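You operate a simulated robot arm through the tools that you are given. There is no shell and no other tool. Be economical: measure what you need, move in short steps, check, and stop when the job is done.

You run a simulated two-armed robot. Do the job below in one go: nothing can be reset, and whatever is moved stays where it is left.

JOB
Put the white paper roll on the trial table away on the upper shelf of the white rack. Then take the lid off the green-banded jar and lay it down on the trial table. Then take the yellow tray and put it on the green table. Then put the beige rag on the test table away on the small shelf under the starter box. Then take the small wood block and put it on top of the blue strap coil on the top of the belt. Then fetch the green strap coil from the top of the right scale shelf and set it on the hopper table. Then press the tare button two times. Then take the blue tin and put it on the middle shelf of the grey rack. Then set the lot switch to 56. Then take the steel bowl and leave it in the silver wide pan. Then take the magnet tray and put it on the top of the scale plate. Then take the grey bottle and put it on top of the brown blue-banded carton. Keep to this order. Set down upright: small wood block, blue tin, grey bottle.

Only the result counts: the job must be done as asked and must still hold three seconds after the hand-in. Knocking over, shifting, dropping, spilling or breaking anything else fails it. Lids that push on must go on centred and level and be pressed home; caps that screw on are set level and turned clockwise until they are tight.

ROBOT AND FRAMES
Two 7-joint arms with two-finger parallel grippers on one trunk, on a base that drives. Base frame: it is fixed to the floor where the robot stands at the start and does not move with it; the origin is under the middle of the robot, x ahead of it, y to its left, z up; the surface under the hand at the start is at about z = 780. Lengths are in mm, angles in degrees, forces in N, time in s.
The left shoulder is at the start at [-109, 119, 729], the right one opposite. With the tool pointing down near the work surface each hand reaches from about 100 to 540 mm from the robot's upright axis, wherever it stands, measured 20 degrees to its own side. Places, roughly: beige rag (7x12x3 cm) [400, -8100, 900]; blue strap coil (8x8x4 cm) [-2300, -8200, 500]; blue tin (7x7x8 cm) [-10600, -12300, 1300]; blue-banded carton (12x8x8 cm) [-3300, -9900, 900]; green strap coil (8x8x4 cm) [-6000, -9400, 1200]; green table [500, -4100, 800]; green-banded jar (6x6x9 cm) [900, 0, 800]; grey bottle (7x7x15 cm) [-3800, -10100, 900]; hopper table [-3700, -9800, 800]; lot switch [-10500, -9300, 1100]; magnet tray (22x16x4 cm) [-9800, -9400, 600]; middle shelf of the grey rack [-10500, -12400, 900]; small shelf under the starter box (44x17 cm) [3580, -380, 880]; small wood block (4x8x5 cm) [-1600, -9800, 800]; steel bowl (12x12x5 cm) [-10000, -9300, 600]; tare button [-5600, -9500, 1200]; top of the scale plate [-5400, -9300, 700]; upper shelf of the white rack [1700, -9800, 1300]; white paper roll (7x7x5 cm) [600, 200, 800]; wide pan (13x13x3 cm) [-10000, -9500, 600]; yellow tray (11x14x7 cm) [800, -800, 800]. Payload 3.43 kg a hand.
The TCP of each hand is the grasp point between the finger pads, 30 mm short of the fingertips. In the tool frame z runs along the fingers and y along their closing line. Largest opening 94 mm; finger width 28, thickness 10; the body of the gripper, 50 by 96 mm, starts 55 mm behind the TCP.
Orientation is that of the tool frame in the base frame, as [roll, pitch, yaw] about the fixed x, y, z axes, in that order (R = Rz(yaw) Ry(pitch) Rx(roll)). With the fingers straight down and closing along the base's y, the tool's x points along the base's -x, its y along +y and its z along -z.

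CONTROLS
- The arms move only by the tool step_arm. It takes "left_series", "right_series" or both (then of equal length, played together; a hand with none holds still); each is a list of rows, each an object of numbers (a shift or turn left out is 0, a gripper value left out holds the last): "x", "y", "z": the shift along the tool's x, y, z in units of 40 mm (1.0 is 40 mm); "ax", "ay", "az": the turn, a rotation vector about the tool's x, y, z in units of 8 degrees (1.0 is 8 degrees). In form: [{"x": .., "y": .., "z": .., "ax": .., "ay": .., "az": ..}, ...]. A call has 1 to 10 rows; each row shifts and turns the commanded pose from where the row before left it, along the tool's axes as they then stand. "left_hand" and "right_hand" are, for a hand that has rows, the closure in counts, from 0 (fully open) to 255 (shut), set as the call begins (left out, the last holds). A call with a number of a shift or a turn outside -1 to 1 is refused whole. A row lasts 0.2 s, in which the tool goes at most 50 mm and 8.6 degrees; a call with a longer step from one row to the next is refused whole, and so is a gripper value outside its range. A pose out of reach is approached as far as the arm can. The call stops where the force on the tool passes 40 N (or 10 N more than at its start, if that is more) or the arm is blocked; 0.2 s more then pass. The fingers move at their own pace (about 153 mm/s each) and stop on an object; they squeeze with about 36 N. The grip force told is the motor's: it shows also when the fingers shut on nothing. Time passes only in rows, and 0.2 s behind the last, so rows that do not move let the fingers close. It gives the time, the measured TCP pose, the force on the tool (base axes), the opening and the grip force at its end, in the units of the frame above (readings bear some noise), with the torque about the TCP (base axes, N m) and any sound that the robot's microphone picked up.
- Cameras (640 x 400 px; columns grow to the right, rows downward): "scene" is now at [46.7, 0.1, 1444.9]; the picture's right is [-0.00, -1.00, 0.00], its down [-0.67, 0.00, -0.74] and it looks along [0.74, -0.00, -0.67] (base axes); focal length 288 px, centre (320, 200). "left" rides on the left gripper at [76, -14, -103] in its tool frame; the picture's right is [0.18, 0.98, 0.00], its down [-0.75, 0.14, -0.64] and it looks along [-0.63, 0.12, 0.77] (tool axes); focal length 243 px, centre (320, 200). "right" rides on the right gripper at [76, 14, -102] in its tool frame; the picture's right is [-0.18, 0.98, 0.00], its down [-0.75, -0.14, -0.64] and it looks along [-0.63, -0.12, 0.77] (tool axes); focal length 243 px, centre (320, 200).
- get_image(camera): a new picture of that camera. The clock stands still meanwhile.
- move_column(by): slides the trunk up (or, below 0, down) by that many mm; the arms and the scene camera ride with it, the base frame stays. It gives what a move gives, with no picture.
- roll_base(legs): drives the robot by 1 to 6 legs, each [ahead, left, turn to the left] in mm, mm and degrees, along the robot's own axes; the way and the turn of a leg run together, so that a leg with both is an arc; at most 1500 mm and 180 degrees a leg. The arms and the cameras ride along, it lands a little off, and it stops where it bumps. It gives what a move gives.
- aim_head(pan, tilt): turns the head with the scene camera to pan (to the left, within 143 degrees either way) and tilt (down, from -29 to 69), counted from straight ahead of the robot. It gives what a move gives.
- pixel_to_xyz(camera, pixels): for up to 12 pixels [column, row] of the newest picture of that camera ("zoom" is the newest enlarged one), the place [x, y, z] in the base frame of the surface seen there, good to about 2 mm. The clock stands still meanwhile.
- enlarge(camera, box): a new picture of the part [left, top, right, bottom] of that camera's present view, enlarged. The clock stands still meanwhile.
- finish_job(): hands the job in; it is judged then, once.

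Go step by step. Measure first, check grasps and placings, and put right what went wrong. The budget is 357 turns and 290 pictures, counting those below and the enlarged ones. Unless the task says otherwise, let go and move clear before handing in.

The tools are called after "Call:" by a JSON object that holds its "api" and its "payload". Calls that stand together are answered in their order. step_arm: Moves the arms, as the interface text tells. Its arguments: {"type":"object","properties":{"left_series":{"type":"array"},"left_hand":{"type":"number"},"right_series":{"type":"array"},"right_hand":{"type":"number"}},"required":[]} The other tools are called the same way: move_column (by) slides the trunk up or down; roll_base (legs) drives the base; aim_head (pan, tilt) turns the head that bears the scene camera; get_image (camera) takes a picture; pixel_to_xyz (camera, pixels) gives the place of the surface under pixels of a picture; enlarge (camera, box) takes an enlarged picture of a part of a camera's view; finish_job () hands the job in.

At the start:

```text
t: 0.0
left_ee_pos: [334.3, 143.3, 1095.8]
left_tcp_rot: [-180.0, 0.0, 179.9]
left_force: [-0.7, 0.2, -0.6]
left_ft_torque: [0.03, 0.04, 0.02]
left_finger_gap: 94.2
left_gripper_force: 0.1
right_ee_pos: [340.6, -129.3, 1047.0]
right_tcp_rot: [179.9, 0.0, 180.0]
right_force: [0.5, 1.2, 0.2]
right_ft_torque: [0.0, -0.01, 0.01]
right_finger_gap: 93.9
right_gripper_force: 0.0
trunk travel left (down, up): [-150.0, 185.0]
robot x, y, heading: [1.5, 1.2, 0.1]
head pan, tilt: [-0.2, 42.4]
```

scene: 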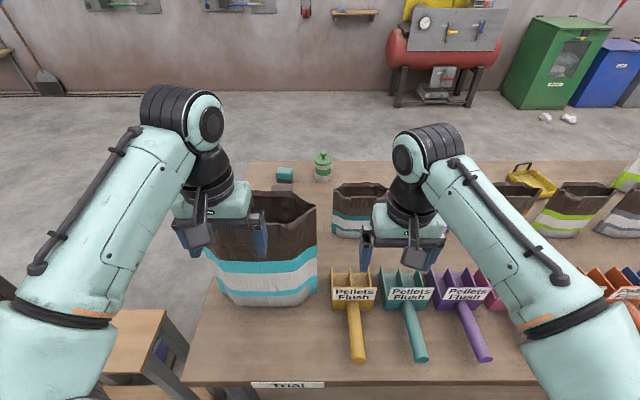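
right: 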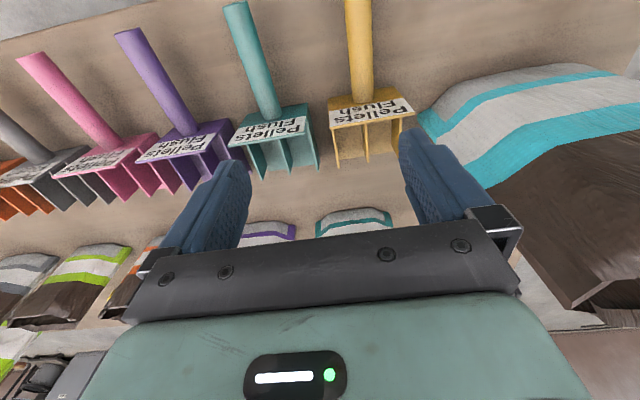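
left: 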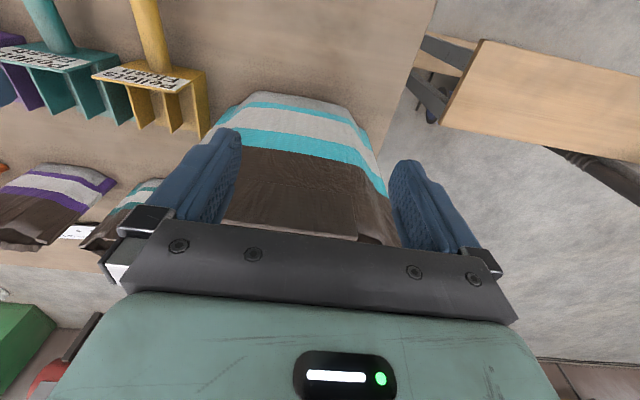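

The scene shows the trial table with pellet bags, a jar near pixel (322,165) and a yellow tray near (530,180); the paper roll isn't visible yet. I'll measure some points first.

Call:
{"api": "pixel_to_xyz", "payload": {"camera": "scene", "pixels": [[322, 156], [322, 172], [285, 174], [245, 200], [300, 200], [260, 290], [360, 200], [530, 180], [290, 380], [190, 385], [255, 170], [560, 370]]}}

Call:
{"api": "enlarge", "payload": {"camera": "scene", "box": [200, 130, 400, 255]}}

```text
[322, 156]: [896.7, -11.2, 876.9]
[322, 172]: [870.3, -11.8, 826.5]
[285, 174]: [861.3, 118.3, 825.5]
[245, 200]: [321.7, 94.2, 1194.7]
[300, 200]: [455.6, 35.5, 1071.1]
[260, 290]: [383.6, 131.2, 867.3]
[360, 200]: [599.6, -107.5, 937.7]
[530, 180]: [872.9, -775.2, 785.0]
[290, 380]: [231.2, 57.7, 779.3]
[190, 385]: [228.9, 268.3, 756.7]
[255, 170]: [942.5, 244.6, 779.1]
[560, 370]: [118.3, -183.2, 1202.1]
```

```text
3.20 times, centred on (300, 192) of scene
```

zoom: 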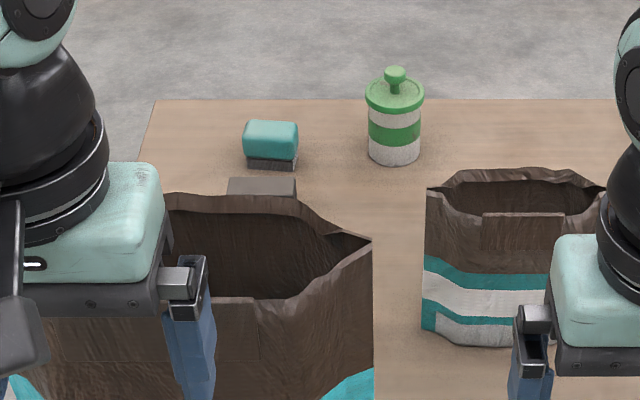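

The big bag (zoom 265,250) hides the roll. I'll look to the left and around.

Call:
{"api": "aim_head", "payload": {"pan": 60, "tilt": 35}}

Call:
{"api": "get_image", "payload": {"camera": "scene"}}

Call:
{"api": "aim_head", "payload": {"pan": -60, "tilt": 30}}

Call:
{"api": "get_image", "payload": {"camera": "scene"}}

Call:
{"api": "aim_head", "payload": {"pan": -130, "tilt": 20}}

Call:
{"api": "get_image", "payload": {"camera": "scene"}}

```text
t: 1.3
left_ee_pos: [332.8, 143.5, 1095.0]
left_tcp_rot: [-180.0, 0.0, -180.0]
left_force: [-0.3, -0.3, 0.1]
left_ft_torque: [-0.02, 0.0, -0.02]
left_finger_gap: 94.1
left_gripper_force: 0.1
right_ee_pos: [340.2, -128.1, 1047.5]
right_tcp_rot: [-179.9, 0.1, 180.0]
right_force: [-0.7, 0.2, 0.7]
right_ft_torque: [0.03, 0.02, 0.01]
right_finger_gap: 94.0
right_gripper_force: 0.1
trunk travel left (down, up): [-150.0, 185.0]
robot x, y, heading: [0.9, 4.5, -0.1]
head pan, tilt: [60.0, 35.0]
```

```text
285 pictures are left
```

scene: 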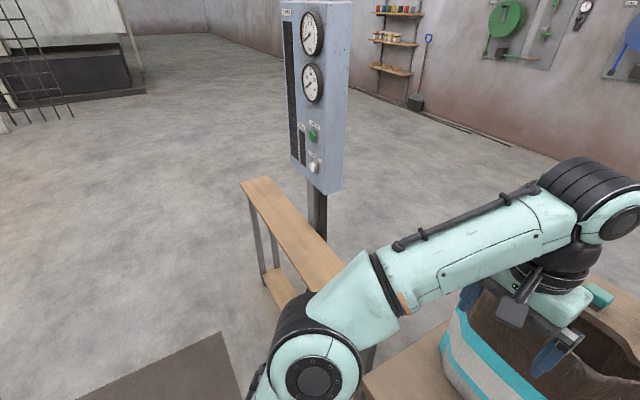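

```text
t: 3.3
left_ee_pos: [334.7, 142.8, 1095.2]
left_tcp_rot: [180.0, 0.0, 179.9]
left_force: [0.3, 0.2, 0.3]
left_ft_torque: [0.01, 0.04, -0.01]
left_finger_gap: 93.9
left_gripper_force: 0.1
right_ee_pos: [339.9, -129.0, 1046.2]
right_tcp_rot: [-179.9, 0.0, -179.9]
right_force: [-1.4, 0.4, 0.4]
right_ft_torque: [-0.03, 0.0, 0.01]
right_finger_gap: 93.9
right_gripper_force: 0.2
trunk travel left (down, up): [-150.0, 185.0]
robot x, y, heading: [-1.0, 2.5, -0.2]
head pan, tilt: [-60.0, 30.0]
```

```text
284 pictures are left
```

scene: 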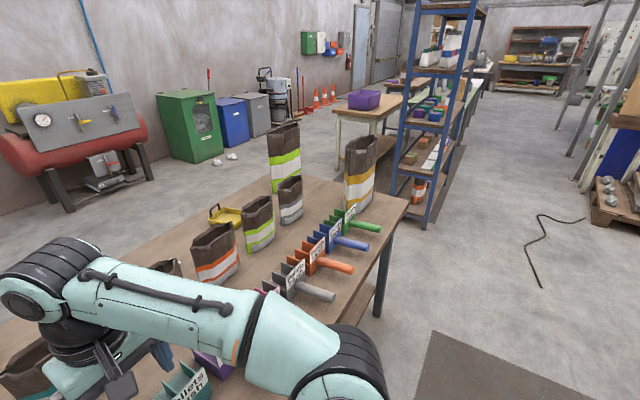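

```text
t: 4.7
left_ee_pos: [333.6, 142.6, 1096.1]
left_tcp_rot: [180.0, 0.0, -179.9]
left_force: [0.0, -0.3, -0.3]
left_ft_torque: [-0.01, 0.02, -0.01]
left_finger_gap: 93.6
left_gripper_force: 0.1
right_ee_pos: [339.5, -129.3, 1046.2]
right_tcp_rot: [180.0, 0.0, -179.9]
right_force: [-0.9, 0.5, -1.0]
right_ft_torque: [-0.02, 0.01, 0.01]
right_finger_gap: 94.1
right_gripper_force: 0.1
trunk travel left (down, up): [-150.0, 185.0]
robot x, y, heading: [-1.5, -1.2, 0.1]
head pan, tilt: [-130.0, 20.0]
```

```text
283 pictures are left
```

scene: 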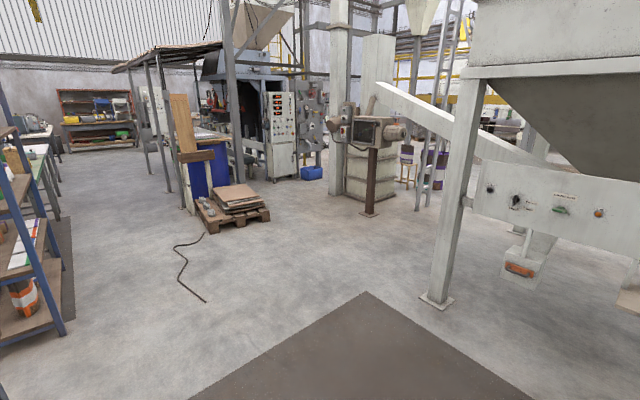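

I need a way round the table to its far side. I'll measure the bench and post on the left.

Call:
{"api": "aim_head", "payload": {"pan": 55, "tilt": 45}}

Call:
{"api": "get_image", "payload": {"camera": "scene"}}

```text
t: 7.5
left_ee_pos: [334.3, 144.2, 1094.4]
left_tcp_rot: [180.0, 0.0, 180.0]
left_force: [-0.3, -0.3, 0.0]
left_ft_torque: [-0.01, -0.03, 0.02]
left_finger_gap: 94.1
left_gripper_force: 0.1
right_ee_pos: [340.4, -128.3, 1046.9]
right_tcp_rot: [179.9, 0.0, 180.0]
right_force: [-0.2, 0.6, -0.7]
right_ft_torque: [0.02, 0.02, 0.01]
right_finger_gap: 94.1
right_gripper_force: 0.0
trunk travel left (down, up): [-150.0, 185.0]
robot x, y, heading: [3.3, 1.5, 0.3]
head pan, tilt: [55.0, 45.0]
```

```text
282 pictures are left
```

scene: 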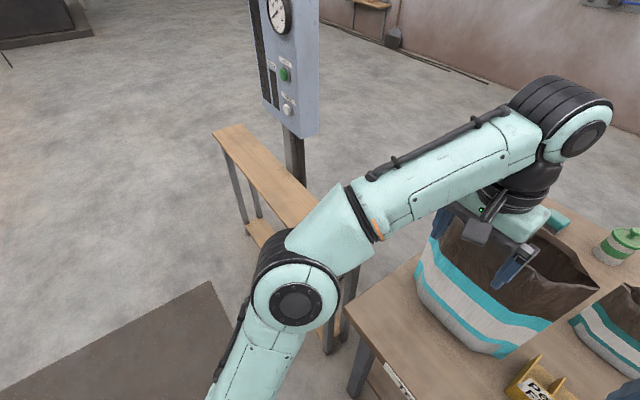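

Call:
{"api": "pixel_to_xyz", "payload": {"camera": "scene", "pixels": [[215, 131], [245, 124], [300, 210], [260, 190], [290, 150], [345, 330], [400, 270], [330, 350], [300, 180], [250, 100], [312, 120], [355, 345]]}}

```text
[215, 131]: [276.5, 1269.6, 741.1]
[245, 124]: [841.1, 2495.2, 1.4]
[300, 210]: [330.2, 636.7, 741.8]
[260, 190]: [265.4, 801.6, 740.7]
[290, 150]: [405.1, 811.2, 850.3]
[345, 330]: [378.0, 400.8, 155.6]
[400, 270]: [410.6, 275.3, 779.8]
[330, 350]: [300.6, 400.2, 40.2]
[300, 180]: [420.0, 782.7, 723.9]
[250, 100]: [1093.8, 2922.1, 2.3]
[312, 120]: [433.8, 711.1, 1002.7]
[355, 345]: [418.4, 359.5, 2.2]
```

The bench and the post (x 260–440, y 400–1270) block the left, so I'll drive round them to the free area left of the table.

Call:
{"api": "roll_base", "payload": {"legs": [[-400, 0, 0], [0, 1500, 0], [0, 350, 0], [1300, 0, 0], [0, 0, -90], [1000, 0, 0]]}}

Call:
{"api": "aim_head", "payload": {"pan": 0, "tilt": 45}}

Call:
{"api": "get_image", "payload": {"camera": "scene"}}

```text
t: 39.6
left_ee_pos: [970.4, 665.7, 1095.5]
left_tcp_rot: [-179.9, 0.0, 85.1]
left_force: [-0.1, -1.1, -0.9]
left_ft_torque: [0.06, -0.02, 0.04]
left_finger_gap: 93.9
left_gripper_force: 0.1
right_ee_pos: [699.8, 684.8, 1046.4]
right_tcp_rot: [179.9, 0.0, 85.1]
right_force: [0.2, -0.4, 0.5]
right_ft_torque: [0.0, 0.01, 0.0]
right_finger_gap: 94.0
right_gripper_force: 0.1
trunk travel left (down, up): [-150.0, 185.0]
robot x, y, heading: [857.2, 1013.6, -95.0]
head pan, tilt: [55.0, 45.0]
stopped in leg 6: the robot was blocked; the commanded pose is now the measured one
```

```text
t: 40.9
left_ee_pos: [970.6, 669.6, 1096.1]
left_tcp_rot: [-179.9, 0.1, 85.0]
left_force: [-0.8, -0.3, -0.4]
left_ft_torque: [0.0, -0.01, 0.03]
left_finger_gap: 93.6
left_gripper_force: 0.0
right_ee_pos: [700.4, 687.4, 1047.0]
right_tcp_rot: [179.8, 0.1, 85.1]
right_force: [0.7, -0.1, 1.0]
right_ft_torque: [0.0, 0.01, 0.02]
right_finger_gap: 94.1
right_gripper_force: 0.0
trunk travel left (down, up): [-150.0, 185.0]
robot x, y, heading: [858.3, 1015.4, -94.8]
head pan, tilt: [0.0, 45.0]
```

```text
281 pictures are left
```

scene: 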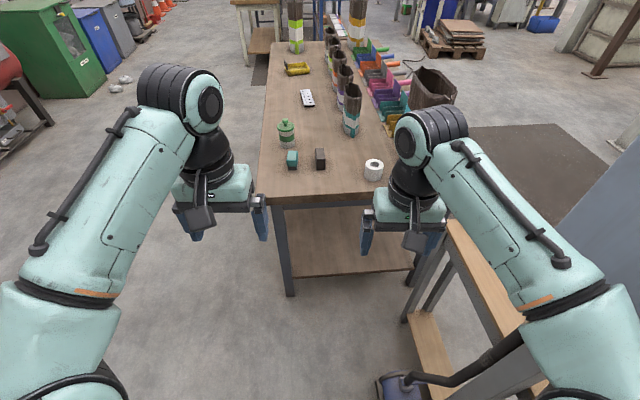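

The roll is at pixel (373,167). The robot got blocked, probably against the panel or the hose object at (390,385). I'll measure.

Call:
{"api": "pixel_to_xyz", "payload": {"camera": "scene", "pixels": [[373, 162], [390, 385], [480, 360], [600, 220], [560, 260], [277, 202], [470, 230], [400, 188], [302, 250], [286, 128], [505, 345], [447, 340]]}}

Call:
{"api": "aim_head", "payload": {"pan": -50, "tilt": 60}}

Call:
{"api": "get_image", "payload": {"camera": "scene"}}

```text
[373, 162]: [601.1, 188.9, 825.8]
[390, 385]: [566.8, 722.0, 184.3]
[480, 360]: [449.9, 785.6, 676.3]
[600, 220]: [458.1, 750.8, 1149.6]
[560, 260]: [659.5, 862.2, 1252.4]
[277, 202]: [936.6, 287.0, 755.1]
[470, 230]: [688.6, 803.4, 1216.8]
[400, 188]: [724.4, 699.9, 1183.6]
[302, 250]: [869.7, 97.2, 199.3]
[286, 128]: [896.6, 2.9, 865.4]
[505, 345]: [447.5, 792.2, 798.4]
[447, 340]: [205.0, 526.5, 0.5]
```

```text
t: 42.0
left_ee_pos: [971.6, 669.8, 1096.6]
left_tcp_rot: [-179.8, 0.2, 85.0]
left_force: [0.6, 0.4, 0.2]
left_ft_torque: [0.0, 0.01, -0.01]
left_finger_gap: 93.9
left_gripper_force: 0.2
right_ee_pos: [699.5, 686.5, 1047.3]
right_tcp_rot: [179.8, 0.1, 85.1]
right_force: [-0.3, 0.0, 0.4]
right_ft_torque: [0.02, -0.01, -0.04]
right_finger_gap: 93.9
right_gripper_force: 0.1
trunk travel left (down, up): [-150.0, 185.0]
robot x, y, heading: [858.4, 1015.7, -95.3]
head pan, tilt: [-50.0, 60.0]
```

```text
280 pictures are left
```

scene: 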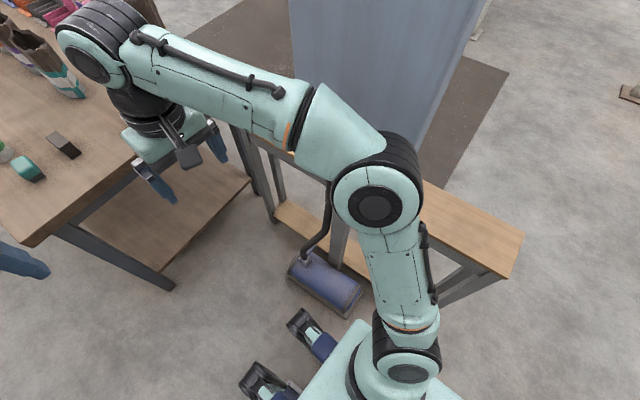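

Call:
{"api": "pixel_to_xyz", "payload": {"camera": "scene", "pixels": [[290, 275], [345, 315], [360, 295], [300, 318], [250, 380], [320, 340], [370, 200], [375, 140], [435, 165], [200, 280], [25, 240]]}}

```text
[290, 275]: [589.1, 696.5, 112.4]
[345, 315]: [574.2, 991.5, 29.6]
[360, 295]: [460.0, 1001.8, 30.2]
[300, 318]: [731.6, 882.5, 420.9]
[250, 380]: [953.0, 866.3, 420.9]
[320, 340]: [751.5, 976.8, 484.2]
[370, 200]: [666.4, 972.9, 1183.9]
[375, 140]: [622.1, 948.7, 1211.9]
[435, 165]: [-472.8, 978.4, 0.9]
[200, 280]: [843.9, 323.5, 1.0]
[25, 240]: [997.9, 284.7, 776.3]
```

A blue box on the post foot (x 460–590, y 700–1000) is what blocks the base. I'll strafe left, square up and approach the table end.

Call:
{"api": "roll_base", "payload": {"legs": [[-20, 100, 0], [0, 0, 5], [440, 0, 0]]}}

Call:
{"api": "aim_head", "payload": {"pan": -20, "tilt": 55}}

Call:
{"api": "get_image", "payload": {"camera": "scene"}}

Call:
{"api": "get_image", "payload": {"camera": "right"}}

```text
t: 46.3
left_ee_pos: [1097.8, 254.8, 1096.1]
left_tcp_rot: [-180.0, 0.1, 89.9]
left_force: [-0.1, -0.5, 0.2]
left_ft_torque: [0.01, 0.02, -0.04]
left_finger_gap: 94.1
left_gripper_force: 0.0
right_ee_pos: [826.0, 248.8, 1047.5]
right_tcp_rot: [179.8, 0.1, 90.0]
right_force: [-0.1, -0.1, 0.6]
right_ft_torque: [0.05, 0.0, 0.02]
right_finger_gap: 93.9
right_gripper_force: 0.1
trunk travel left (down, up): [-150.0, 185.0]
robot x, y, heading: [956.4, 590.2, -90.0]
head pan, tilt: [-50.0, 60.0]
```

```text
t: 47.3
left_ee_pos: [1097.2, 255.0, 1095.6]
left_tcp_rot: [-179.8, 0.0, 89.9]
left_force: [-0.1, 0.2, -0.3]
left_ft_torque: [0.0, 0.01, 0.01]
left_finger_gap: 94.1
left_gripper_force: 0.1
right_ee_pos: [826.1, 249.4, 1047.8]
right_tcp_rot: [179.9, 0.1, 90.0]
right_force: [-0.6, 0.0, -0.8]
right_ft_torque: [-0.02, 0.0, 0.02]
right_finger_gap: 94.0
right_gripper_force: 0.1
trunk travel left (down, up): [-150.0, 185.0]
robot x, y, heading: [951.5, 590.4, -90.3]
head pan, tilt: [-20.0, 55.0]
```

```text
279 pictures are left
```

scene: 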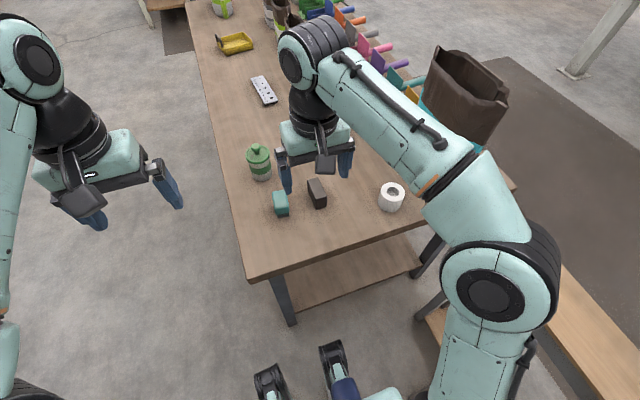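

```text
278 pictures are left
```

right: 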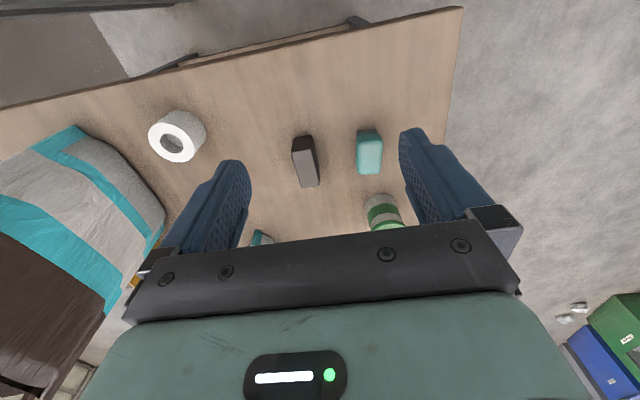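

The roll is at (391,193) in the scene view and (178,138) in the hand view. Measuring its rim.

Call:
{"api": "pixel_to_xyz", "payload": {"camera": "scene", "pixels": [[391, 182], [380, 189], [402, 190], [391, 199], [384, 207], [480, 110], [470, 150]]}}

Call:
{"api": "pixel_to_xyz", "payload": {"camera": "right", "pixels": [[155, 145], [180, 116], [203, 135], [180, 158], [165, 150], [188, 128], [130, 160]]}}

```text
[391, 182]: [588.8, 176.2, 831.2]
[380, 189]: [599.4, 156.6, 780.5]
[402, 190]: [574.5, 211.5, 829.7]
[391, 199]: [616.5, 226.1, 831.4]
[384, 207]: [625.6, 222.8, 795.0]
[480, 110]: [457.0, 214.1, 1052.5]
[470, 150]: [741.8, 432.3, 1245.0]
```

```text
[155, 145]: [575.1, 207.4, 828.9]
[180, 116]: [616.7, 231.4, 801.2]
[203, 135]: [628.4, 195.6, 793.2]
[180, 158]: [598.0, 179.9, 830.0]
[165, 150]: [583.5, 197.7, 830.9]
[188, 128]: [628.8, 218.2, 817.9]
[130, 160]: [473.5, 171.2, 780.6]
```

Call:
{"api": "pixel_to_xyz", "payload": {"camera": "scene", "pixels": [[432, 75], [436, 50], [475, 128], [425, 108], [418, 180], [500, 100], [478, 148], [318, 180], [316, 205]]}}

```text
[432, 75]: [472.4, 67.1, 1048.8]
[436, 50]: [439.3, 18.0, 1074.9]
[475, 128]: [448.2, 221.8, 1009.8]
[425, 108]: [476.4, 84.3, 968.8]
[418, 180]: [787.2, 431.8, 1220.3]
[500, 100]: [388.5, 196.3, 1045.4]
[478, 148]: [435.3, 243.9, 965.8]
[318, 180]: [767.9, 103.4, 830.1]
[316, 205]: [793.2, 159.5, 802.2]
```

Bag ends at x≈476, roll centre is ≈(597,202), top at 830. I'll move the right hand above the roll.

Call:
{"api": "step_arm", "payload": {"right_series": [{"y": -0.954, "x": -0.196, "z": 0.2}, {"y": -0.954, "x": -0.196, "z": 0.2}, {"y": -0.954, "x": -0.196, "z": 0.2}, {"y": -0.954, "x": -0.196, "z": 0.2}, {"y": -0.954, "x": -0.196, "z": 0.2}, {"y": -0.954, "x": -0.196, "z": 0.2}, {"z": 0.8}, {"z": 0.0}], "right_hand": 0}}

Call:
{"api": "get_image", "payload": {"camera": "right"}}

```text
t: 49.1
left_ee_pos: [1098.6, 255.2, 1096.0]
left_tcp_rot: [-180.0, 0.2, 89.9]
left_force: [0.2, -1.4, 0.1]
left_ft_torque: [0.01, 0.03, -0.03]
left_finger_gap: 93.9
left_gripper_force: 0.1
right_ee_pos: [596.2, 202.6, 966.8]
right_tcp_rot: [180.0, 0.1, 90.1]
right_force: [-0.4, -0.2, 0.1]
right_ft_torque: [-0.01, -0.02, 0.0]
right_finger_gap: 93.9
right_gripper_force: 0.0
trunk travel left (down, up): [-150.0, 185.0]
robot x, y, heading: [953.9, 588.5, -90.2]
head pan, tilt: [-20.0, 55.0]
```

```text
277 pictures are left
```

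right: 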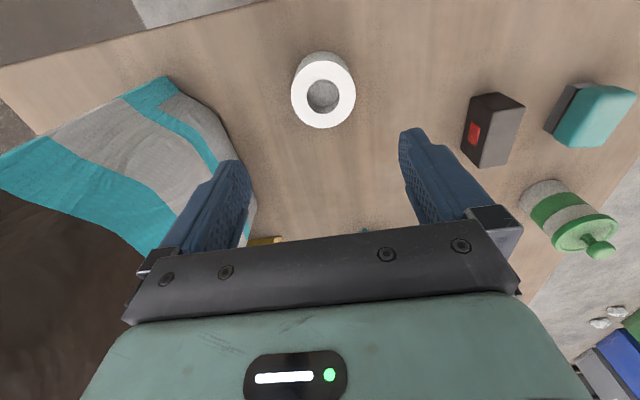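

Roll rim spans (292..356, 52..128). Measuring rim and bag edge before going down.

Call:
{"api": "pixel_to_xyz", "payload": {"camera": "right", "pixels": [[294, 95], [353, 95], [323, 65], [323, 126], [298, 112], [347, 112], [215, 140], [185, 100], [220, 120]]}}

```text
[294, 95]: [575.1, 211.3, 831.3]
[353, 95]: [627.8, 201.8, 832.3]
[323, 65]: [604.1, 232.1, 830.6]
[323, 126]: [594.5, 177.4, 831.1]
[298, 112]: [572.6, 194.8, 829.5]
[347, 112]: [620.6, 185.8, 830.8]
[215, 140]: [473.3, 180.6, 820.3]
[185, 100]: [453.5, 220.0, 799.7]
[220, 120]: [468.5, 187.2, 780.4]
```

Call:
{"api": "step_arm", "payload": {"right_series": [{"y": 0.1, "x": 0.05, "z": 0.95}, {"z": 0.95}, {"z": 0.95}, {"z": 0.93}, {"z": 0}], "right_hand": 0}}

Call:
{"api": "step_arm", "payload": {"right_series": [{"z": 0}, {"z": 0}, {"z": 0}, {"z": 0}], "right_hand": 255}}

Call:
{"api": "get_image", "payload": {"camera": "right"}}

```text
t: 50.3
left_ee_pos: [1097.7, 254.7, 1096.0]
left_tcp_rot: [-179.9, 0.1, 89.9]
left_force: [0.7, 0.6, 0.0]
left_ft_torque: [-0.02, 0.03, -0.01]
left_finger_gap: 93.7
left_gripper_force: 0.1
right_ee_pos: [599.1, 202.5, 814.1]
right_tcp_rot: [179.9, 0.1, 90.0]
right_force: [0.0, 0.2, -0.3]
right_ft_torque: [-0.01, 0.02, -0.03]
right_finger_gap: 93.9
right_gripper_force: 0.1
trunk travel left (down, up): [-150.0, 185.0]
robot x, y, heading: [957.1, 589.0, -90.0]
head pan, tilt: [-20.0, 55.0]
```

```text
t: 51.3
left_ee_pos: [1097.9, 256.1, 1095.8]
left_tcp_rot: [-179.9, 0.1, 90.0]
left_force: [0.6, 0.4, 0.2]
left_ft_torque: [-0.01, -0.02, 0.02]
left_finger_gap: 94.0
left_gripper_force: 0.0
right_ee_pos: [599.2, 201.3, 813.8]
right_tcp_rot: [179.9, 0.2, 90.0]
right_force: [0.2, 0.3, 1.0]
right_ft_torque: [0.0, 0.04, -0.01]
right_finger_gap: 63.2
right_gripper_force: 35.5
trunk travel left (down, up): [-150.0, 185.0]
robot x, y, heading: [952.8, 589.9, -90.0]
head pan, tilt: [-20.0, 55.0]
```

```text
276 pictures are left
```

right: 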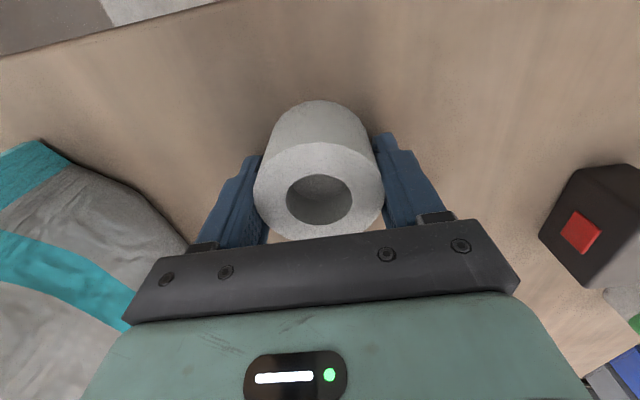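

Roll is gripped (gap 63). Lift and retract.

Call:
{"api": "step_arm", "payload": {"right_series": [{"z": -1}, {"z": -1}, {"z": -1}, {"z": -1}, {"z": -1}, {"z": -1}, {"y": 0.9}, {"y": 0.9, "x": 0.3}, {"y": 0.9, "x": 0.3}, {"y": 0.9, "x": 0.3}]}}

Call:
{"api": "roll_base", "payload": {"legs": [[-150, 0, 0], [0, 900, 0]]}}

Call:
{"api": "aim_head", "payload": {"pan": 0, "tilt": 15}}

Call:
{"api": "get_image", "payload": {"camera": "scene"}}

```text
t: 53.5
left_ee_pos: [1098.4, 255.1, 1096.3]
left_tcp_rot: [-179.9, 0.1, 89.9]
left_force: [-0.6, -0.7, 0.0]
left_ft_torque: [0.02, -0.02, 0.03]
left_finger_gap: 94.0
left_gripper_force: 0.1
right_ee_pos: [746.6, 244.9, 1039.3]
right_tcp_rot: [-179.9, 0.1, 89.9]
right_force: [-1.4, -0.9, -0.8]
right_ft_torque: [0.0, 0.02, -0.02]
right_finger_gap: 62.6
right_gripper_force: 35.7
right hand out of reach, approached as far as the arm can: row 6
trunk travel left (down, up): [-150.0, 185.0]
robot x, y, heading: [957.6, 588.6, -90.0]
head pan, tilt: [-20.0, 55.0]
```

```text
t: 62.7
left_ee_pos: [1994.0, 393.2, 1096.4]
left_tcp_rot: [-179.9, 0.2, 89.0]
left_force: [0.4, -0.4, 0.1]
left_ft_torque: [0.03, 0.0, -0.03]
left_finger_gap: 93.8
left_gripper_force: 0.0
right_ee_pos: [1641.5, 387.9, 1040.6]
right_tcp_rot: [-180.0, 0.1, 89.0]
right_force: [-0.2, -0.2, -1.7]
right_ft_torque: [-0.01, 0.0, -0.01]
right_finger_gap: 62.1
right_gripper_force: 35.9
trunk travel left (down, up): [-150.0, 185.0]
robot x, y, heading: [1859.0, 729.7, -90.8]
head pan, tilt: [-20.0, 55.0]
```

```text
t: 63.8
left_ee_pos: [1994.7, 391.9, 1095.8]
left_tcp_rot: [-179.9, 0.1, 88.9]
left_force: [-0.5, 0.3, -0.1]
left_ft_torque: [-0.03, 0.02, 0.03]
left_finger_gap: 94.0
left_gripper_force: 0.1
right_ee_pos: [1641.8, 389.7, 1039.4]
right_tcp_rot: [179.8, 0.0, 89.0]
right_force: [0.5, 1.1, -0.8]
right_ft_torque: [0.01, 0.03, 0.04]
right_finger_gap: 62.1
right_gripper_force: 35.7
trunk travel left (down, up): [-150.0, 185.0]
robot x, y, heading: [1855.0, 728.5, -91.0]
head pan, tilt: [0.0, 15.0]
```

```text
275 pictures are left
```

scene: 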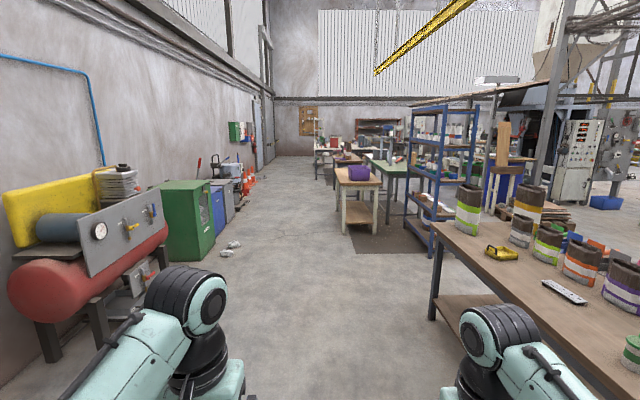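

Corridor ahead along -y. Measuring obstacles on either side.

Call:
{"api": "pixel_to_xyz", "payload": {"camera": "scene", "pixels": [[230, 246], [212, 230], [345, 205], [342, 230], [280, 160], [335, 155], [322, 160], [440, 230], [250, 185], [400, 125], [360, 125], [300, 150]]}}

Call:
{"api": "enlarge", "payload": {"camera": "scene", "box": [220, 80, 460, 230]}}

```text
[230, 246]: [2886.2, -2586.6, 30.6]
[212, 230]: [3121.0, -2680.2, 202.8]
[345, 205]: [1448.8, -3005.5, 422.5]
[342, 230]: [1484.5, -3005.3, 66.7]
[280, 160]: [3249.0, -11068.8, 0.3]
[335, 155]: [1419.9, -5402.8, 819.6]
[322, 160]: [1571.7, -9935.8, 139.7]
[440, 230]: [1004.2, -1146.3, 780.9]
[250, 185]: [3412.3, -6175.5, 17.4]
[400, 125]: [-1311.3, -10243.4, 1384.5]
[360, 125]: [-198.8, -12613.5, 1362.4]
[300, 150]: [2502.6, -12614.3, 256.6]
```

```text
2.67 times, centred on (340, 155) of scene
```

zoom: 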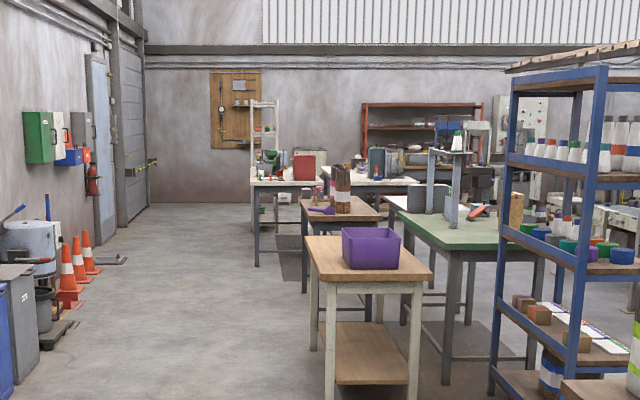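

Call:
{"api": "roll_base", "payload": {"legs": [[0, 450, 0.9], [1500, 0, 0], [1500, 0, 0], [1500, 0, 0], [1500, 0, 0], [1000, 0, 0]]}}

Call:
{"api": "get_image", "payload": {"camera": "scene"}}

```text
t: 101.4
left_ee_pos: [2652.2, -6632.7, 1095.2]
left_tcp_rot: [-180.0, 0.1, 92.1]
left_force: [-0.3, -0.5, -0.2]
left_ft_torque: [0.0, 0.02, -0.02]
left_finger_gap: 93.9
left_gripper_force: 0.0
right_ee_pos: [2300.0, -6654.4, 1040.5]
right_tcp_rot: [179.9, 0.1, 91.9]
right_force: [0.6, -0.2, -1.2]
right_ft_torque: [0.0, -0.01, 0.0]
right_finger_gap: 62.0
right_gripper_force: 35.5
trunk travel left (down, up): [-150.0, 185.0]
robot x, y, heading: [2497.9, -6305.2, -88.0]
head pan, tilt: [0.0, 15.0]
```

```text
273 pictures are left
```

scene: 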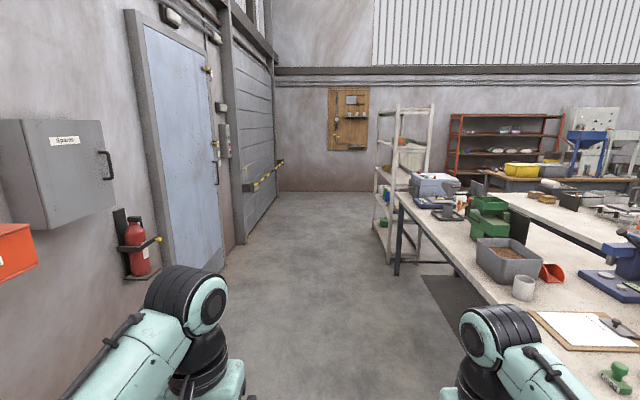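

White rack is at (400,160). Measuring its posts and shelves.

Call:
{"api": "pixel_to_xyz", "payload": {"camera": "scene", "pixels": [[396, 120], [432, 115], [392, 200], [380, 160], [428, 140], [399, 250], [410, 140], [405, 170], [385, 170], [400, 145]]}}

Call:
{"api": "enlarge", "payload": {"camera": "scene", "box": [340, 80, 500, 280]}}

```text
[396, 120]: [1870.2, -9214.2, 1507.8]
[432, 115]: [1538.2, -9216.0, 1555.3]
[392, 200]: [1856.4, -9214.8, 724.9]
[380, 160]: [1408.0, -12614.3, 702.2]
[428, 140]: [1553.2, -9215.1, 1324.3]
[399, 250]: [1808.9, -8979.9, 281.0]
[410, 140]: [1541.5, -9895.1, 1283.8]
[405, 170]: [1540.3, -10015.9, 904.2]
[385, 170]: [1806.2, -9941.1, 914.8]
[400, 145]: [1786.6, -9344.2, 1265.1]
```

```text
2.00 times, centred on (420, 180) of scene
```

zoom: 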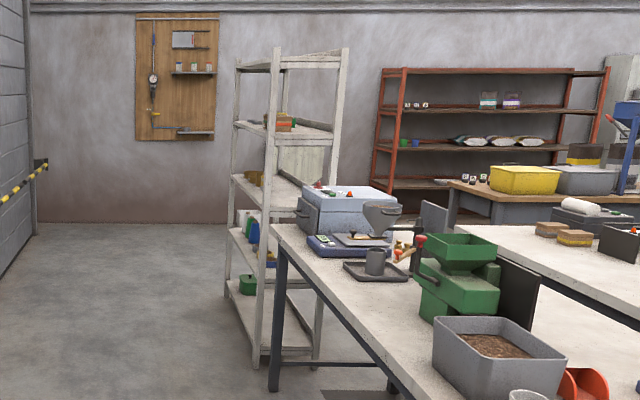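

Rack occupies x 1540–1870, y −9214 to ≈−10350, upper shelf ~z 1265. I'll drive alongside and face it.

Call:
{"api": "roll_base", "payload": {"legs": [[0, 0, -2], [1500, 0, 0], [1500, 0, 0], [430, 0, 0], [0, 0, -90]]}}

Call:
{"api": "get_image", "payload": {"camera": "scene"}}

```text
t: 122.7
left_ee_pos: [2192.0, -9999.5, 1096.8]
left_tcp_rot: [-179.8, 0.0, 2.9]
left_force: [-0.4, -0.3, -0.6]
left_ft_torque: [-0.01, 0.03, 0.01]
left_finger_gap: 93.8
left_gripper_force: 0.0
right_ee_pos: [2163.9, -9648.4, 1040.6]
right_tcp_rot: [179.8, 0.1, 2.9]
right_force: [-0.3, -0.4, -0.7]
right_ft_torque: [0.0, -0.01, -0.01]
right_finger_gap: 61.8
right_gripper_force: 35.9
trunk travel left (down, up): [-150.0, 185.0]
robot x, y, heading: [2520.7, -9835.5, -177.1]
head pan, tilt: [0.0, 15.0]
```

```text
271 pictures are left
```

scene: 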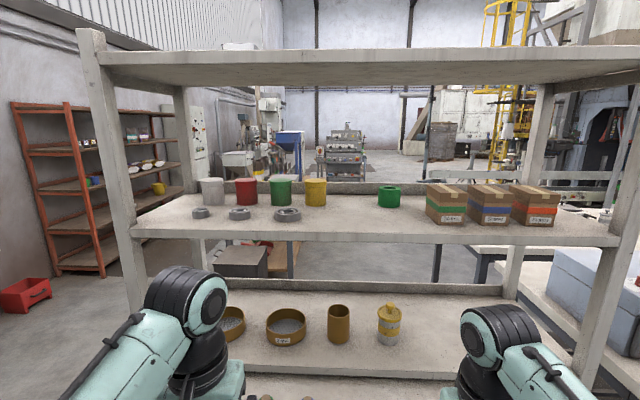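

Call:
{"api": "pixel_to_xyz", "payload": {"camera": "scene", "pixels": [[360, 215], [360, 232], [360, 200], [388, 205], [430, 222], [315, 206], [290, 218], [360, 85], [360, 187], [340, 225], [360, 65], [360, 55]]}}

```text
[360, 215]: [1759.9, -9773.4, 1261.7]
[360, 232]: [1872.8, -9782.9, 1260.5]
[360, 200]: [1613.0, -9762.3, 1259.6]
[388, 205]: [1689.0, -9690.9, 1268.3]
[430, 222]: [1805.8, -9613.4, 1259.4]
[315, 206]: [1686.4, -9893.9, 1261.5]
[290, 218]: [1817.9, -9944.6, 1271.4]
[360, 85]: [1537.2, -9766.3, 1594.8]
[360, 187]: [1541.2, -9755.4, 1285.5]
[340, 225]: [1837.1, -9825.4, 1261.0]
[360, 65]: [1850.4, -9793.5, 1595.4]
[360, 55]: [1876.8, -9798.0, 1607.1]
```

Shelf surface is z≈1260 with 335 mm headroom, free spot around (1810,−9780). I'll raise the trunk, raise the hand and tilt it ~30° forward, away from the rack for now.

Call:
{"api": "move_column", "payload": {"by": 185}}

Call:
{"api": "step_arm", "payload": {"right_series": [{"z": -1, "y": 0.5}, {"z": -1, "y": 0.5}, {"z": -0.7, "y": 0.5}, {"ay": -0.94}, {"ay": -0.94}, {"ay": -0.94}, {"ay": -0.94}, {"z": 0}]}}

Call:
{"api": "get_image", "payload": {"camera": "scene"}}

```text
t: 124.8
left_ee_pos: [2191.7, -9998.4, 1281.2]
left_tcp_rot: [-179.9, 0.2, 2.9]
left_force: [-0.9, -0.2, 0.0]
left_ft_torque: [-0.02, 0.07, 0.0]
left_finger_gap: 94.0
left_gripper_force: 0.1
right_ee_pos: [2165.6, -9648.4, 1224.2]
right_tcp_rot: [-180.0, 0.0, 2.9]
right_force: [-0.4, 0.2, -0.6]
right_ft_torque: [0.0, 0.01, -0.01]
right_finger_gap: 61.9
right_gripper_force: 36.5
trunk travel left (down, up): [-335.0, 0.0]
robot x, y, heading: [2520.3, -9840.5, -177.1]
head pan, tilt: [0.0, 15.0]
```

```text
t: 126.5
left_ee_pos: [2193.0, -9998.5, 1280.8]
left_tcp_rot: [-179.9, 0.1, 2.9]
left_force: [-0.2, 0.6, -0.5]
left_ft_torque: [-0.02, -0.01, 0.0]
left_finger_gap: 94.2
left_gripper_force: 0.0
right_ee_pos: [2165.7, -9691.0, 1310.1]
right_tcp_rot: [180.0, 30.2, 2.9]
right_force: [-1.3, -0.3, -0.4]
right_ft_torque: [0.02, -0.02, -0.01]
right_finger_gap: 61.8
right_gripper_force: 35.7
right hand out of reach, approached as far as the arm can: row 3
trunk travel left (down, up): [-335.0, 0.0]
robot x, y, heading: [2522.0, -9840.1, -177.3]
head pan, tilt: [0.0, 15.0]
```

```text
270 pictures are left
```

scene: 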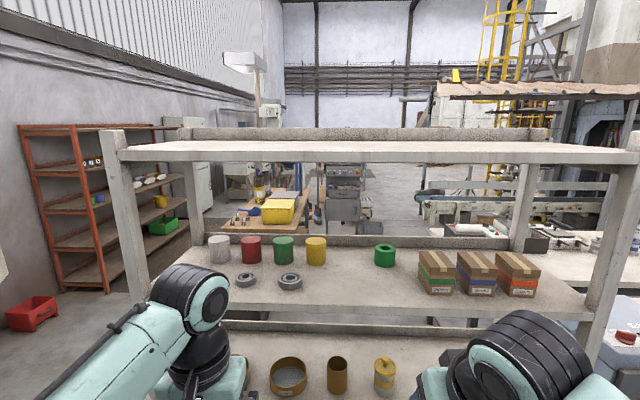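

Need a bit more height (raised to ~1340) and the left hand retracted so that it doesn't meet the rack.

Call:
{"api": "step_arm", "payload": {"right_series": [{"x": -0.375, "z": -0.65}, {"x": -0.1, "z": -0.17}, {}, {}, {}], "left_series": [{"x": 1}, {"x": 1}, {"x": 1}, {"x": 1}, {"x": 0.8}]}}

```text
t: 127.8
left_ee_pos: [2382.8, -9991.0, 1279.0]
left_tcp_rot: [-179.9, 0.1, 2.9]
left_force: [0.2, 0.3, 0.0]
left_ft_torque: [-0.01, -0.01, -0.01]
left_finger_gap: 94.1
left_gripper_force: 0.0
right_ee_pos: [2167.5, -9690.1, 1345.4]
right_tcp_rot: [179.9, 30.2, 2.9]
right_force: [0.8, 0.4, 0.0]
right_ft_torque: [-0.04, -0.03, 0.0]
right_finger_gap: 61.8
right_gripper_force: 35.8
trunk travel left (down, up): [-335.0, 0.0]
robot x, y, heading: [2517.3, -9839.4, -177.2]
head pan, tilt: [0.0, 15.0]
```

Call:
{"api": "roll_base", "payload": {"legs": [[0, 0, -2.8], [0, 110, 0], [300, 0, 0]]}}

Call:
{"api": "get_image", "payload": {"camera": "right"}}

Call:
{"api": "aim_head", "payload": {"pan": -10, "tilt": 30}}

Call:
{"api": "get_image", "payload": {"camera": "scene"}}

```text
t: 131.4
left_ee_pos: [2070.8, -10094.4, 1278.7]
left_tcp_rot: [-179.9, 0.1, 0.5]
left_force: [0.0, -0.6, -0.5]
left_ft_torque: [0.01, 0.03, 0.02]
left_finger_gap: 93.9
left_gripper_force: 0.1
right_ee_pos: [1867.9, -9786.4, 1345.7]
right_tcp_rot: [179.9, 30.2, 0.5]
right_force: [-0.1, -0.3, -1.7]
right_ft_torque: [0.04, -0.02, 0.04]
right_finger_gap: 61.7
right_gripper_force: 36.1
trunk travel left (down, up): [-335.0, 0.0]
robot x, y, heading: [2211.2, -9951.3, -179.4]
head pan, tilt: [0.0, 15.0]
```

```text
269 pictures are left
```

right: 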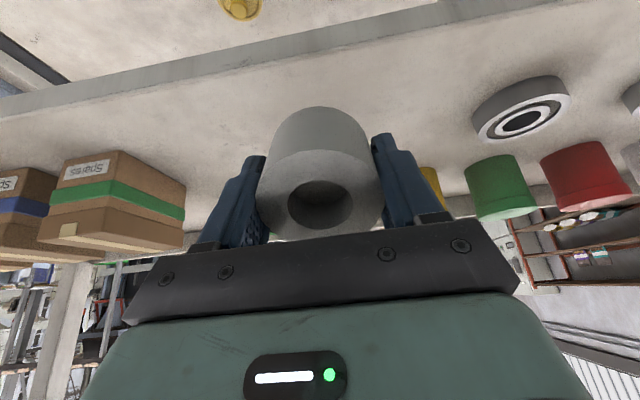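

```text
t: 132.2
left_ee_pos: [2070.7, -10094.7, 1279.5]
left_tcp_rot: [-180.0, 0.1, 0.5]
left_force: [0.0, -0.3, 0.7]
left_ft_torque: [0.0, 0.0, -0.01]
left_finger_gap: 93.6
left_gripper_force: 0.0
right_ee_pos: [1867.7, -9785.7, 1345.9]
right_tcp_rot: [179.9, 30.2, 0.5]
right_force: [-0.2, 0.3, -0.8]
right_ft_torque: [0.0, -0.02, -0.04]
right_finger_gap: 61.6
right_gripper_force: 36.0
trunk travel left (down, up): [-335.0, 0.0]
robot x, y, heading: [2214.0, -9947.9, -179.3]
head pan, tilt: [-10.0, 30.0]
```

```text
268 pictures are left
```

scene: 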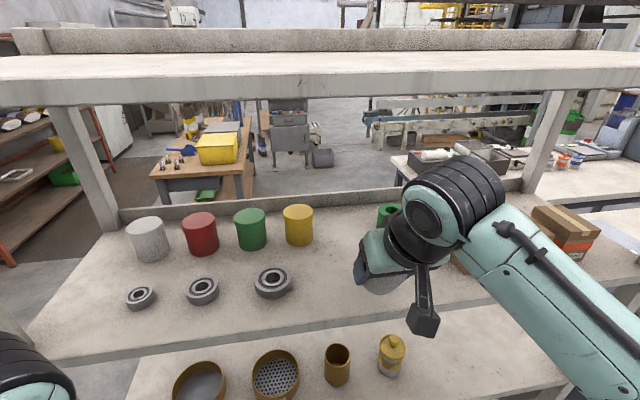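

Call:
{"api": "pixel_to_xyz", "payload": {"camera": "scene", "pixels": [[450, 160], [430, 180], [480, 185], [400, 215], [440, 100], [272, 285], [290, 280], [388, 215]]}}

```text
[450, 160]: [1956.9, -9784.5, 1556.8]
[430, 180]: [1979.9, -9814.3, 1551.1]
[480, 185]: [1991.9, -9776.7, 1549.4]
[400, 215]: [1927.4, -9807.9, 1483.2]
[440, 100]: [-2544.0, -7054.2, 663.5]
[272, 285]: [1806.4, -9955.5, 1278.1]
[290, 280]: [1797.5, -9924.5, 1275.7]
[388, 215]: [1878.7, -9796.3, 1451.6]
```

Clear. Move 50 mm in, then down to just touch.

Call:
{"api": "step_arm", "payload": {"right_series": [{"x": -0.54, "z": 0.312}, {"x": -0.54, "z": 0.312}, {"x": 0.225, "z": 0.39}, {"x": 0.15, "z": 0.27}, {}]}}

Call:
{"api": "get_image", "payload": {"camera": "right"}}

```text
t: 133.4
left_ee_pos: [2069.6, -10094.7, 1279.8]
left_tcp_rot: [-179.9, 0.2, 0.5]
left_force: [0.2, 0.3, -1.4]
left_ft_torque: [0.01, 0.0, 0.01]
left_finger_gap: 93.9
left_gripper_force: 0.1
right_ee_pos: [1816.1, -9784.7, 1316.1]
right_tcp_rot: [179.9, 30.2, 0.5]
right_force: [-1.2, 0.0, -1.1]
right_ft_torque: [0.0, 0.04, 0.03]
right_finger_gap: 61.9
right_gripper_force: 36.3
trunk travel left (down, up): [-335.0, 0.0]
robot x, y, heading: [2212.4, -9946.6, -179.4]
head pan, tilt: [-10.0, 30.0]
```

```text
267 pictures are left
```

right: 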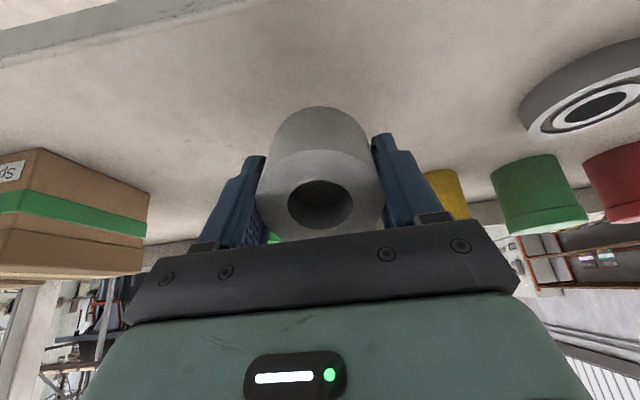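

Call:
{"api": "step_arm", "payload": {"right_series": [{"ay": 0.95}, {"ay": 0.95}, {"x": 0.06, "z": 0.23}, {"x": 0.01, "z": 0.04}, {}]}}

```text
t: 134.6
left_ee_pos: [2070.6, -10094.9, 1280.1]
left_tcp_rot: [-179.9, 0.1, 0.6]
left_force: [-0.8, 0.0, 0.5]
left_ft_torque: [-0.01, 0.03, -0.02]
left_finger_gap: 94.1
left_gripper_force: 0.1
right_ee_pos: [1818.1, -9785.8, 1304.4]
right_tcp_rot: [179.9, 15.1, 0.5]
right_force: [0.8, -0.6, -1.2]
right_ft_torque: [0.0, -0.02, 0.01]
right_finger_gap: 61.7
right_gripper_force: 36.4
trunk travel left (down, up): [-335.0, 0.0]
robot x, y, heading: [2212.8, -9950.8, -179.5]
head pan, tilt: [-10.0, 30.0]
```

Call:
{"api": "step_arm", "payload": {"right_series": [{"ay": 0.95}, {"ay": 0.93}, {"z": 0.12}, {"z": 0.06}, {"z": 0.06}, {}]}}

```text
t: 135.7
left_ee_pos: [2071.0, -10095.8, 1279.4]
left_tcp_rot: [-179.9, 0.2, 0.5]
left_force: [0.2, 0.4, -0.1]
left_ft_torque: [0.02, -0.02, 0.01]
left_finger_gap: 94.0
left_gripper_force: 0.0
right_ee_pos: [1816.4, -9785.3, 1290.4]
right_tcp_rot: [179.6, 0.7, 0.5]
right_force: [-4.2, -2.4, 14.5]
right_ft_torque: [0.13, -0.2, -0.04]
right_finger_gap: 61.6
right_gripper_force: 35.6
right hand out of reach, approached as far as the arm can: row 2
trunk travel left (down, up): [-335.0, 0.0]
robot x, y, heading: [2212.6, -9947.6, -179.4]
head pan, tilt: [-10.0, 30.0]
stopped in row 5 (right hand): the force on the tool passed its limit at 46 N (the readings are from after the stop); the commanded pose is now the measured one
```

In contact with the shelf. Ease up 1 mm, release.

Call:
{"api": "step_arm", "payload": {"right_series": [{"z": -0.05}, {}, {}, {}], "right_hand": 0}}

Call:
{"api": "get_image", "payload": {"camera": "right"}}

```text
t: 136.7
left_ee_pos: [2068.9, -10095.1, 1280.2]
left_tcp_rot: [-179.8, 0.0, 0.5]
left_force: [0.1, 0.5, 0.6]
left_ft_torque: [0.0, 0.03, 0.02]
left_finger_gap: 94.0
left_gripper_force: 0.1
right_ee_pos: [1815.3, -9786.2, 1292.5]
right_tcp_rot: [179.7, 0.3, 0.6]
right_force: [0.5, 0.5, 0.5]
right_ft_torque: [-0.02, -0.02, -0.03]
right_finger_gap: 93.9
right_gripper_force: 0.1
trunk travel left (down, up): [-335.0, 0.0]
robot x, y, heading: [2214.3, -9947.9, -179.4]
head pan, tilt: [-10.0, 30.0]
```

```text
266 pictures are left
```

right: 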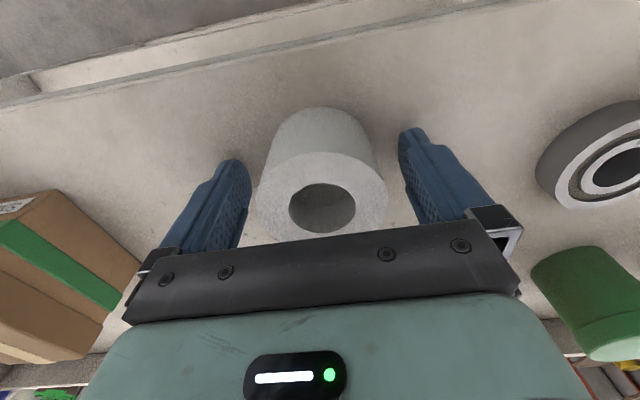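

Roll stands free. Back out straight, then drive away from the rack.

Call:
{"api": "step_arm", "payload": {"right_series": [{"z": -0.2}, {"x": 1}, {"x": 1}, {"x": 1}, {}]}}

Call:
{"api": "roll_base", "payload": {"legs": [[-280, 0, 0]]}}

Call:
{"api": "get_image", "payload": {"camera": "scene"}}

```text
t: 137.9
left_ee_pos: [2069.7, -10094.0, 1279.5]
left_tcp_rot: [-179.9, 0.1, 0.5]
left_force: [-1.1, -0.2, 0.3]
left_ft_torque: [-0.01, -0.02, 0.04]
left_finger_gap: 93.9
left_gripper_force: 0.1
right_ee_pos: [1934.4, -9787.0, 1300.7]
right_tcp_rot: [179.8, 0.4, 0.5]
right_force: [-0.4, -0.2, -0.6]
right_ft_torque: [0.01, 0.03, -0.02]
right_finger_gap: 94.0
right_gripper_force: 0.1
right hand out of reach, approached as far as the arm can: row 1
trunk travel left (down, up): [-335.0, 0.0]
robot x, y, heading: [2214.6, -9953.9, -179.3]
head pan, tilt: [-10.0, 30.0]
```

```text
t: 139.9
left_ee_pos: [2352.3, -10092.1, 1279.4]
left_tcp_rot: [-179.9, 0.2, 0.6]
left_force: [-0.4, 1.0, 0.9]
left_ft_torque: [0.01, 0.02, 0.0]
left_finger_gap: 93.7
left_gripper_force: 0.1
right_ee_pos: [2217.0, -9783.8, 1300.3]
right_tcp_rot: [179.7, 0.3, 0.5]
right_force: [-0.8, 0.7, -0.4]
right_ft_torque: [0.0, 0.0, 0.0]
right_finger_gap: 93.9
right_gripper_force: 0.2
trunk travel left (down, up): [-335.0, 0.0]
robot x, y, heading: [2497.9, -9945.5, -179.3]
head pan, tilt: [-10.0, 30.0]
```

```text
265 pictures are left
```

scene: 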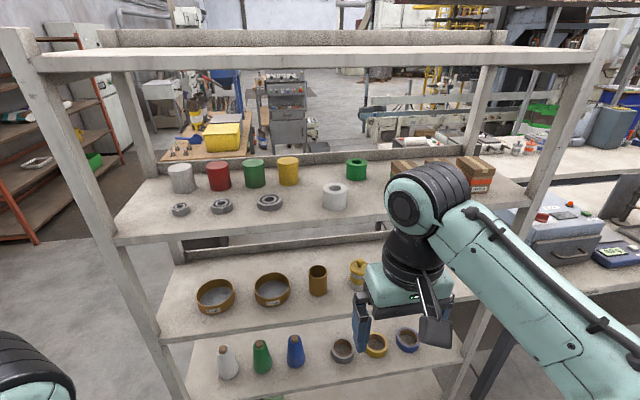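

Roll stands on the upper shelf at (335,197). Now back to the trial table: lower the trunk and strafe along the corridor.

Call:
{"api": "move_column", "payload": {"by": -185}}

Call:
{"api": "roll_base", "payload": {"legs": [[150, -1480, 0], [0, -1500, 0], [0, -1500, 0], [0, -1500, 0], [0, -1500, 0], [0, -1500, 0]]}}

Call:
{"api": "aim_head", "payload": {"pan": -30, "tilt": 40}}

Call:
{"api": "get_image", "payload": {"camera": "scene"}}

```text
t: 141.9
left_ee_pos: [2352.6, -10091.9, 1094.0]
left_tcp_rot: [-179.9, 0.1, 0.6]
left_force: [0.2, -0.4, -0.8]
left_ft_torque: [-0.01, 0.02, 0.02]
left_finger_gap: 94.1
left_gripper_force: 0.0
right_ee_pos: [2217.3, -9783.4, 1115.2]
right_tcp_rot: [179.8, 0.5, 0.6]
right_force: [0.4, 0.2, -0.8]
right_ft_torque: [-0.02, -0.01, 0.04]
right_finger_gap: 94.0
right_gripper_force: 0.1
trunk travel left (down, up): [-150.0, 185.0]
robot x, y, heading: [2495.4, -9944.7, -179.3]
head pan, tilt: [-10.0, 30.0]
```

```text
t: 219.4
left_ee_pos: [1999.9, -1133.0, 1092.9]
left_tcp_rot: [-179.8, 0.1, -2.5]
left_force: [-0.4, 0.5, 0.5]
left_ft_torque: [-0.02, -0.05, 0.0]
left_finger_gap: 94.0
left_gripper_force: 0.0
right_ee_pos: [1877.3, -818.2, 1115.1]
right_tcp_rot: [179.8, 0.4, -2.4]
right_force: [0.0, -0.6, -0.5]
right_ft_torque: [-0.03, -0.02, 0.02]
right_finger_gap: 94.2
right_gripper_force: 0.0
trunk travel left (down, up): [-150.0, 185.0]
robot x, y, heading: [2148.2, -993.6, 177.4]
head pan, tilt: [-10.0, 30.0]
```

```text
t: 220.2
left_ee_pos: [1999.0, -1133.2, 1094.4]
left_tcp_rot: [-179.8, 0.1, -2.5]
left_force: [-0.7, -0.1, 0.2]
left_ft_torque: [-0.02, 0.0, 0.01]
left_finger_gap: 93.9
left_gripper_force: 0.1
right_ee_pos: [1880.1, -817.8, 1114.9]
right_tcp_rot: [179.7, 0.4, -2.4]
right_force: [1.1, 0.2, 0.0]
right_ft_torque: [-0.01, 0.01, 0.0]
right_finger_gap: 94.0
right_gripper_force: 0.0
trunk travel left (down, up): [-150.0, 185.0]
robot x, y, heading: [2147.7, -994.3, 177.1]
head pan, tilt: [-30.0, 40.0]
```

```text
264 pictures are left
```

scene: 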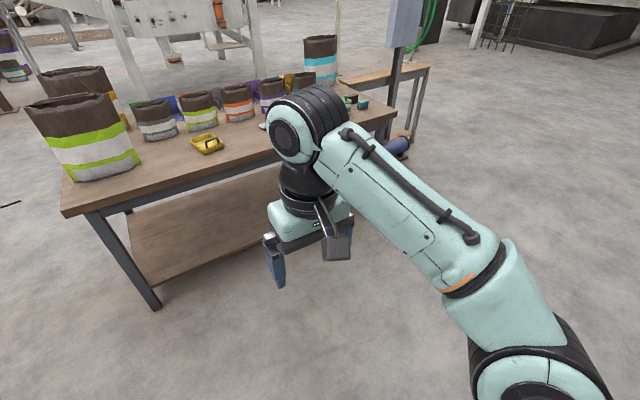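

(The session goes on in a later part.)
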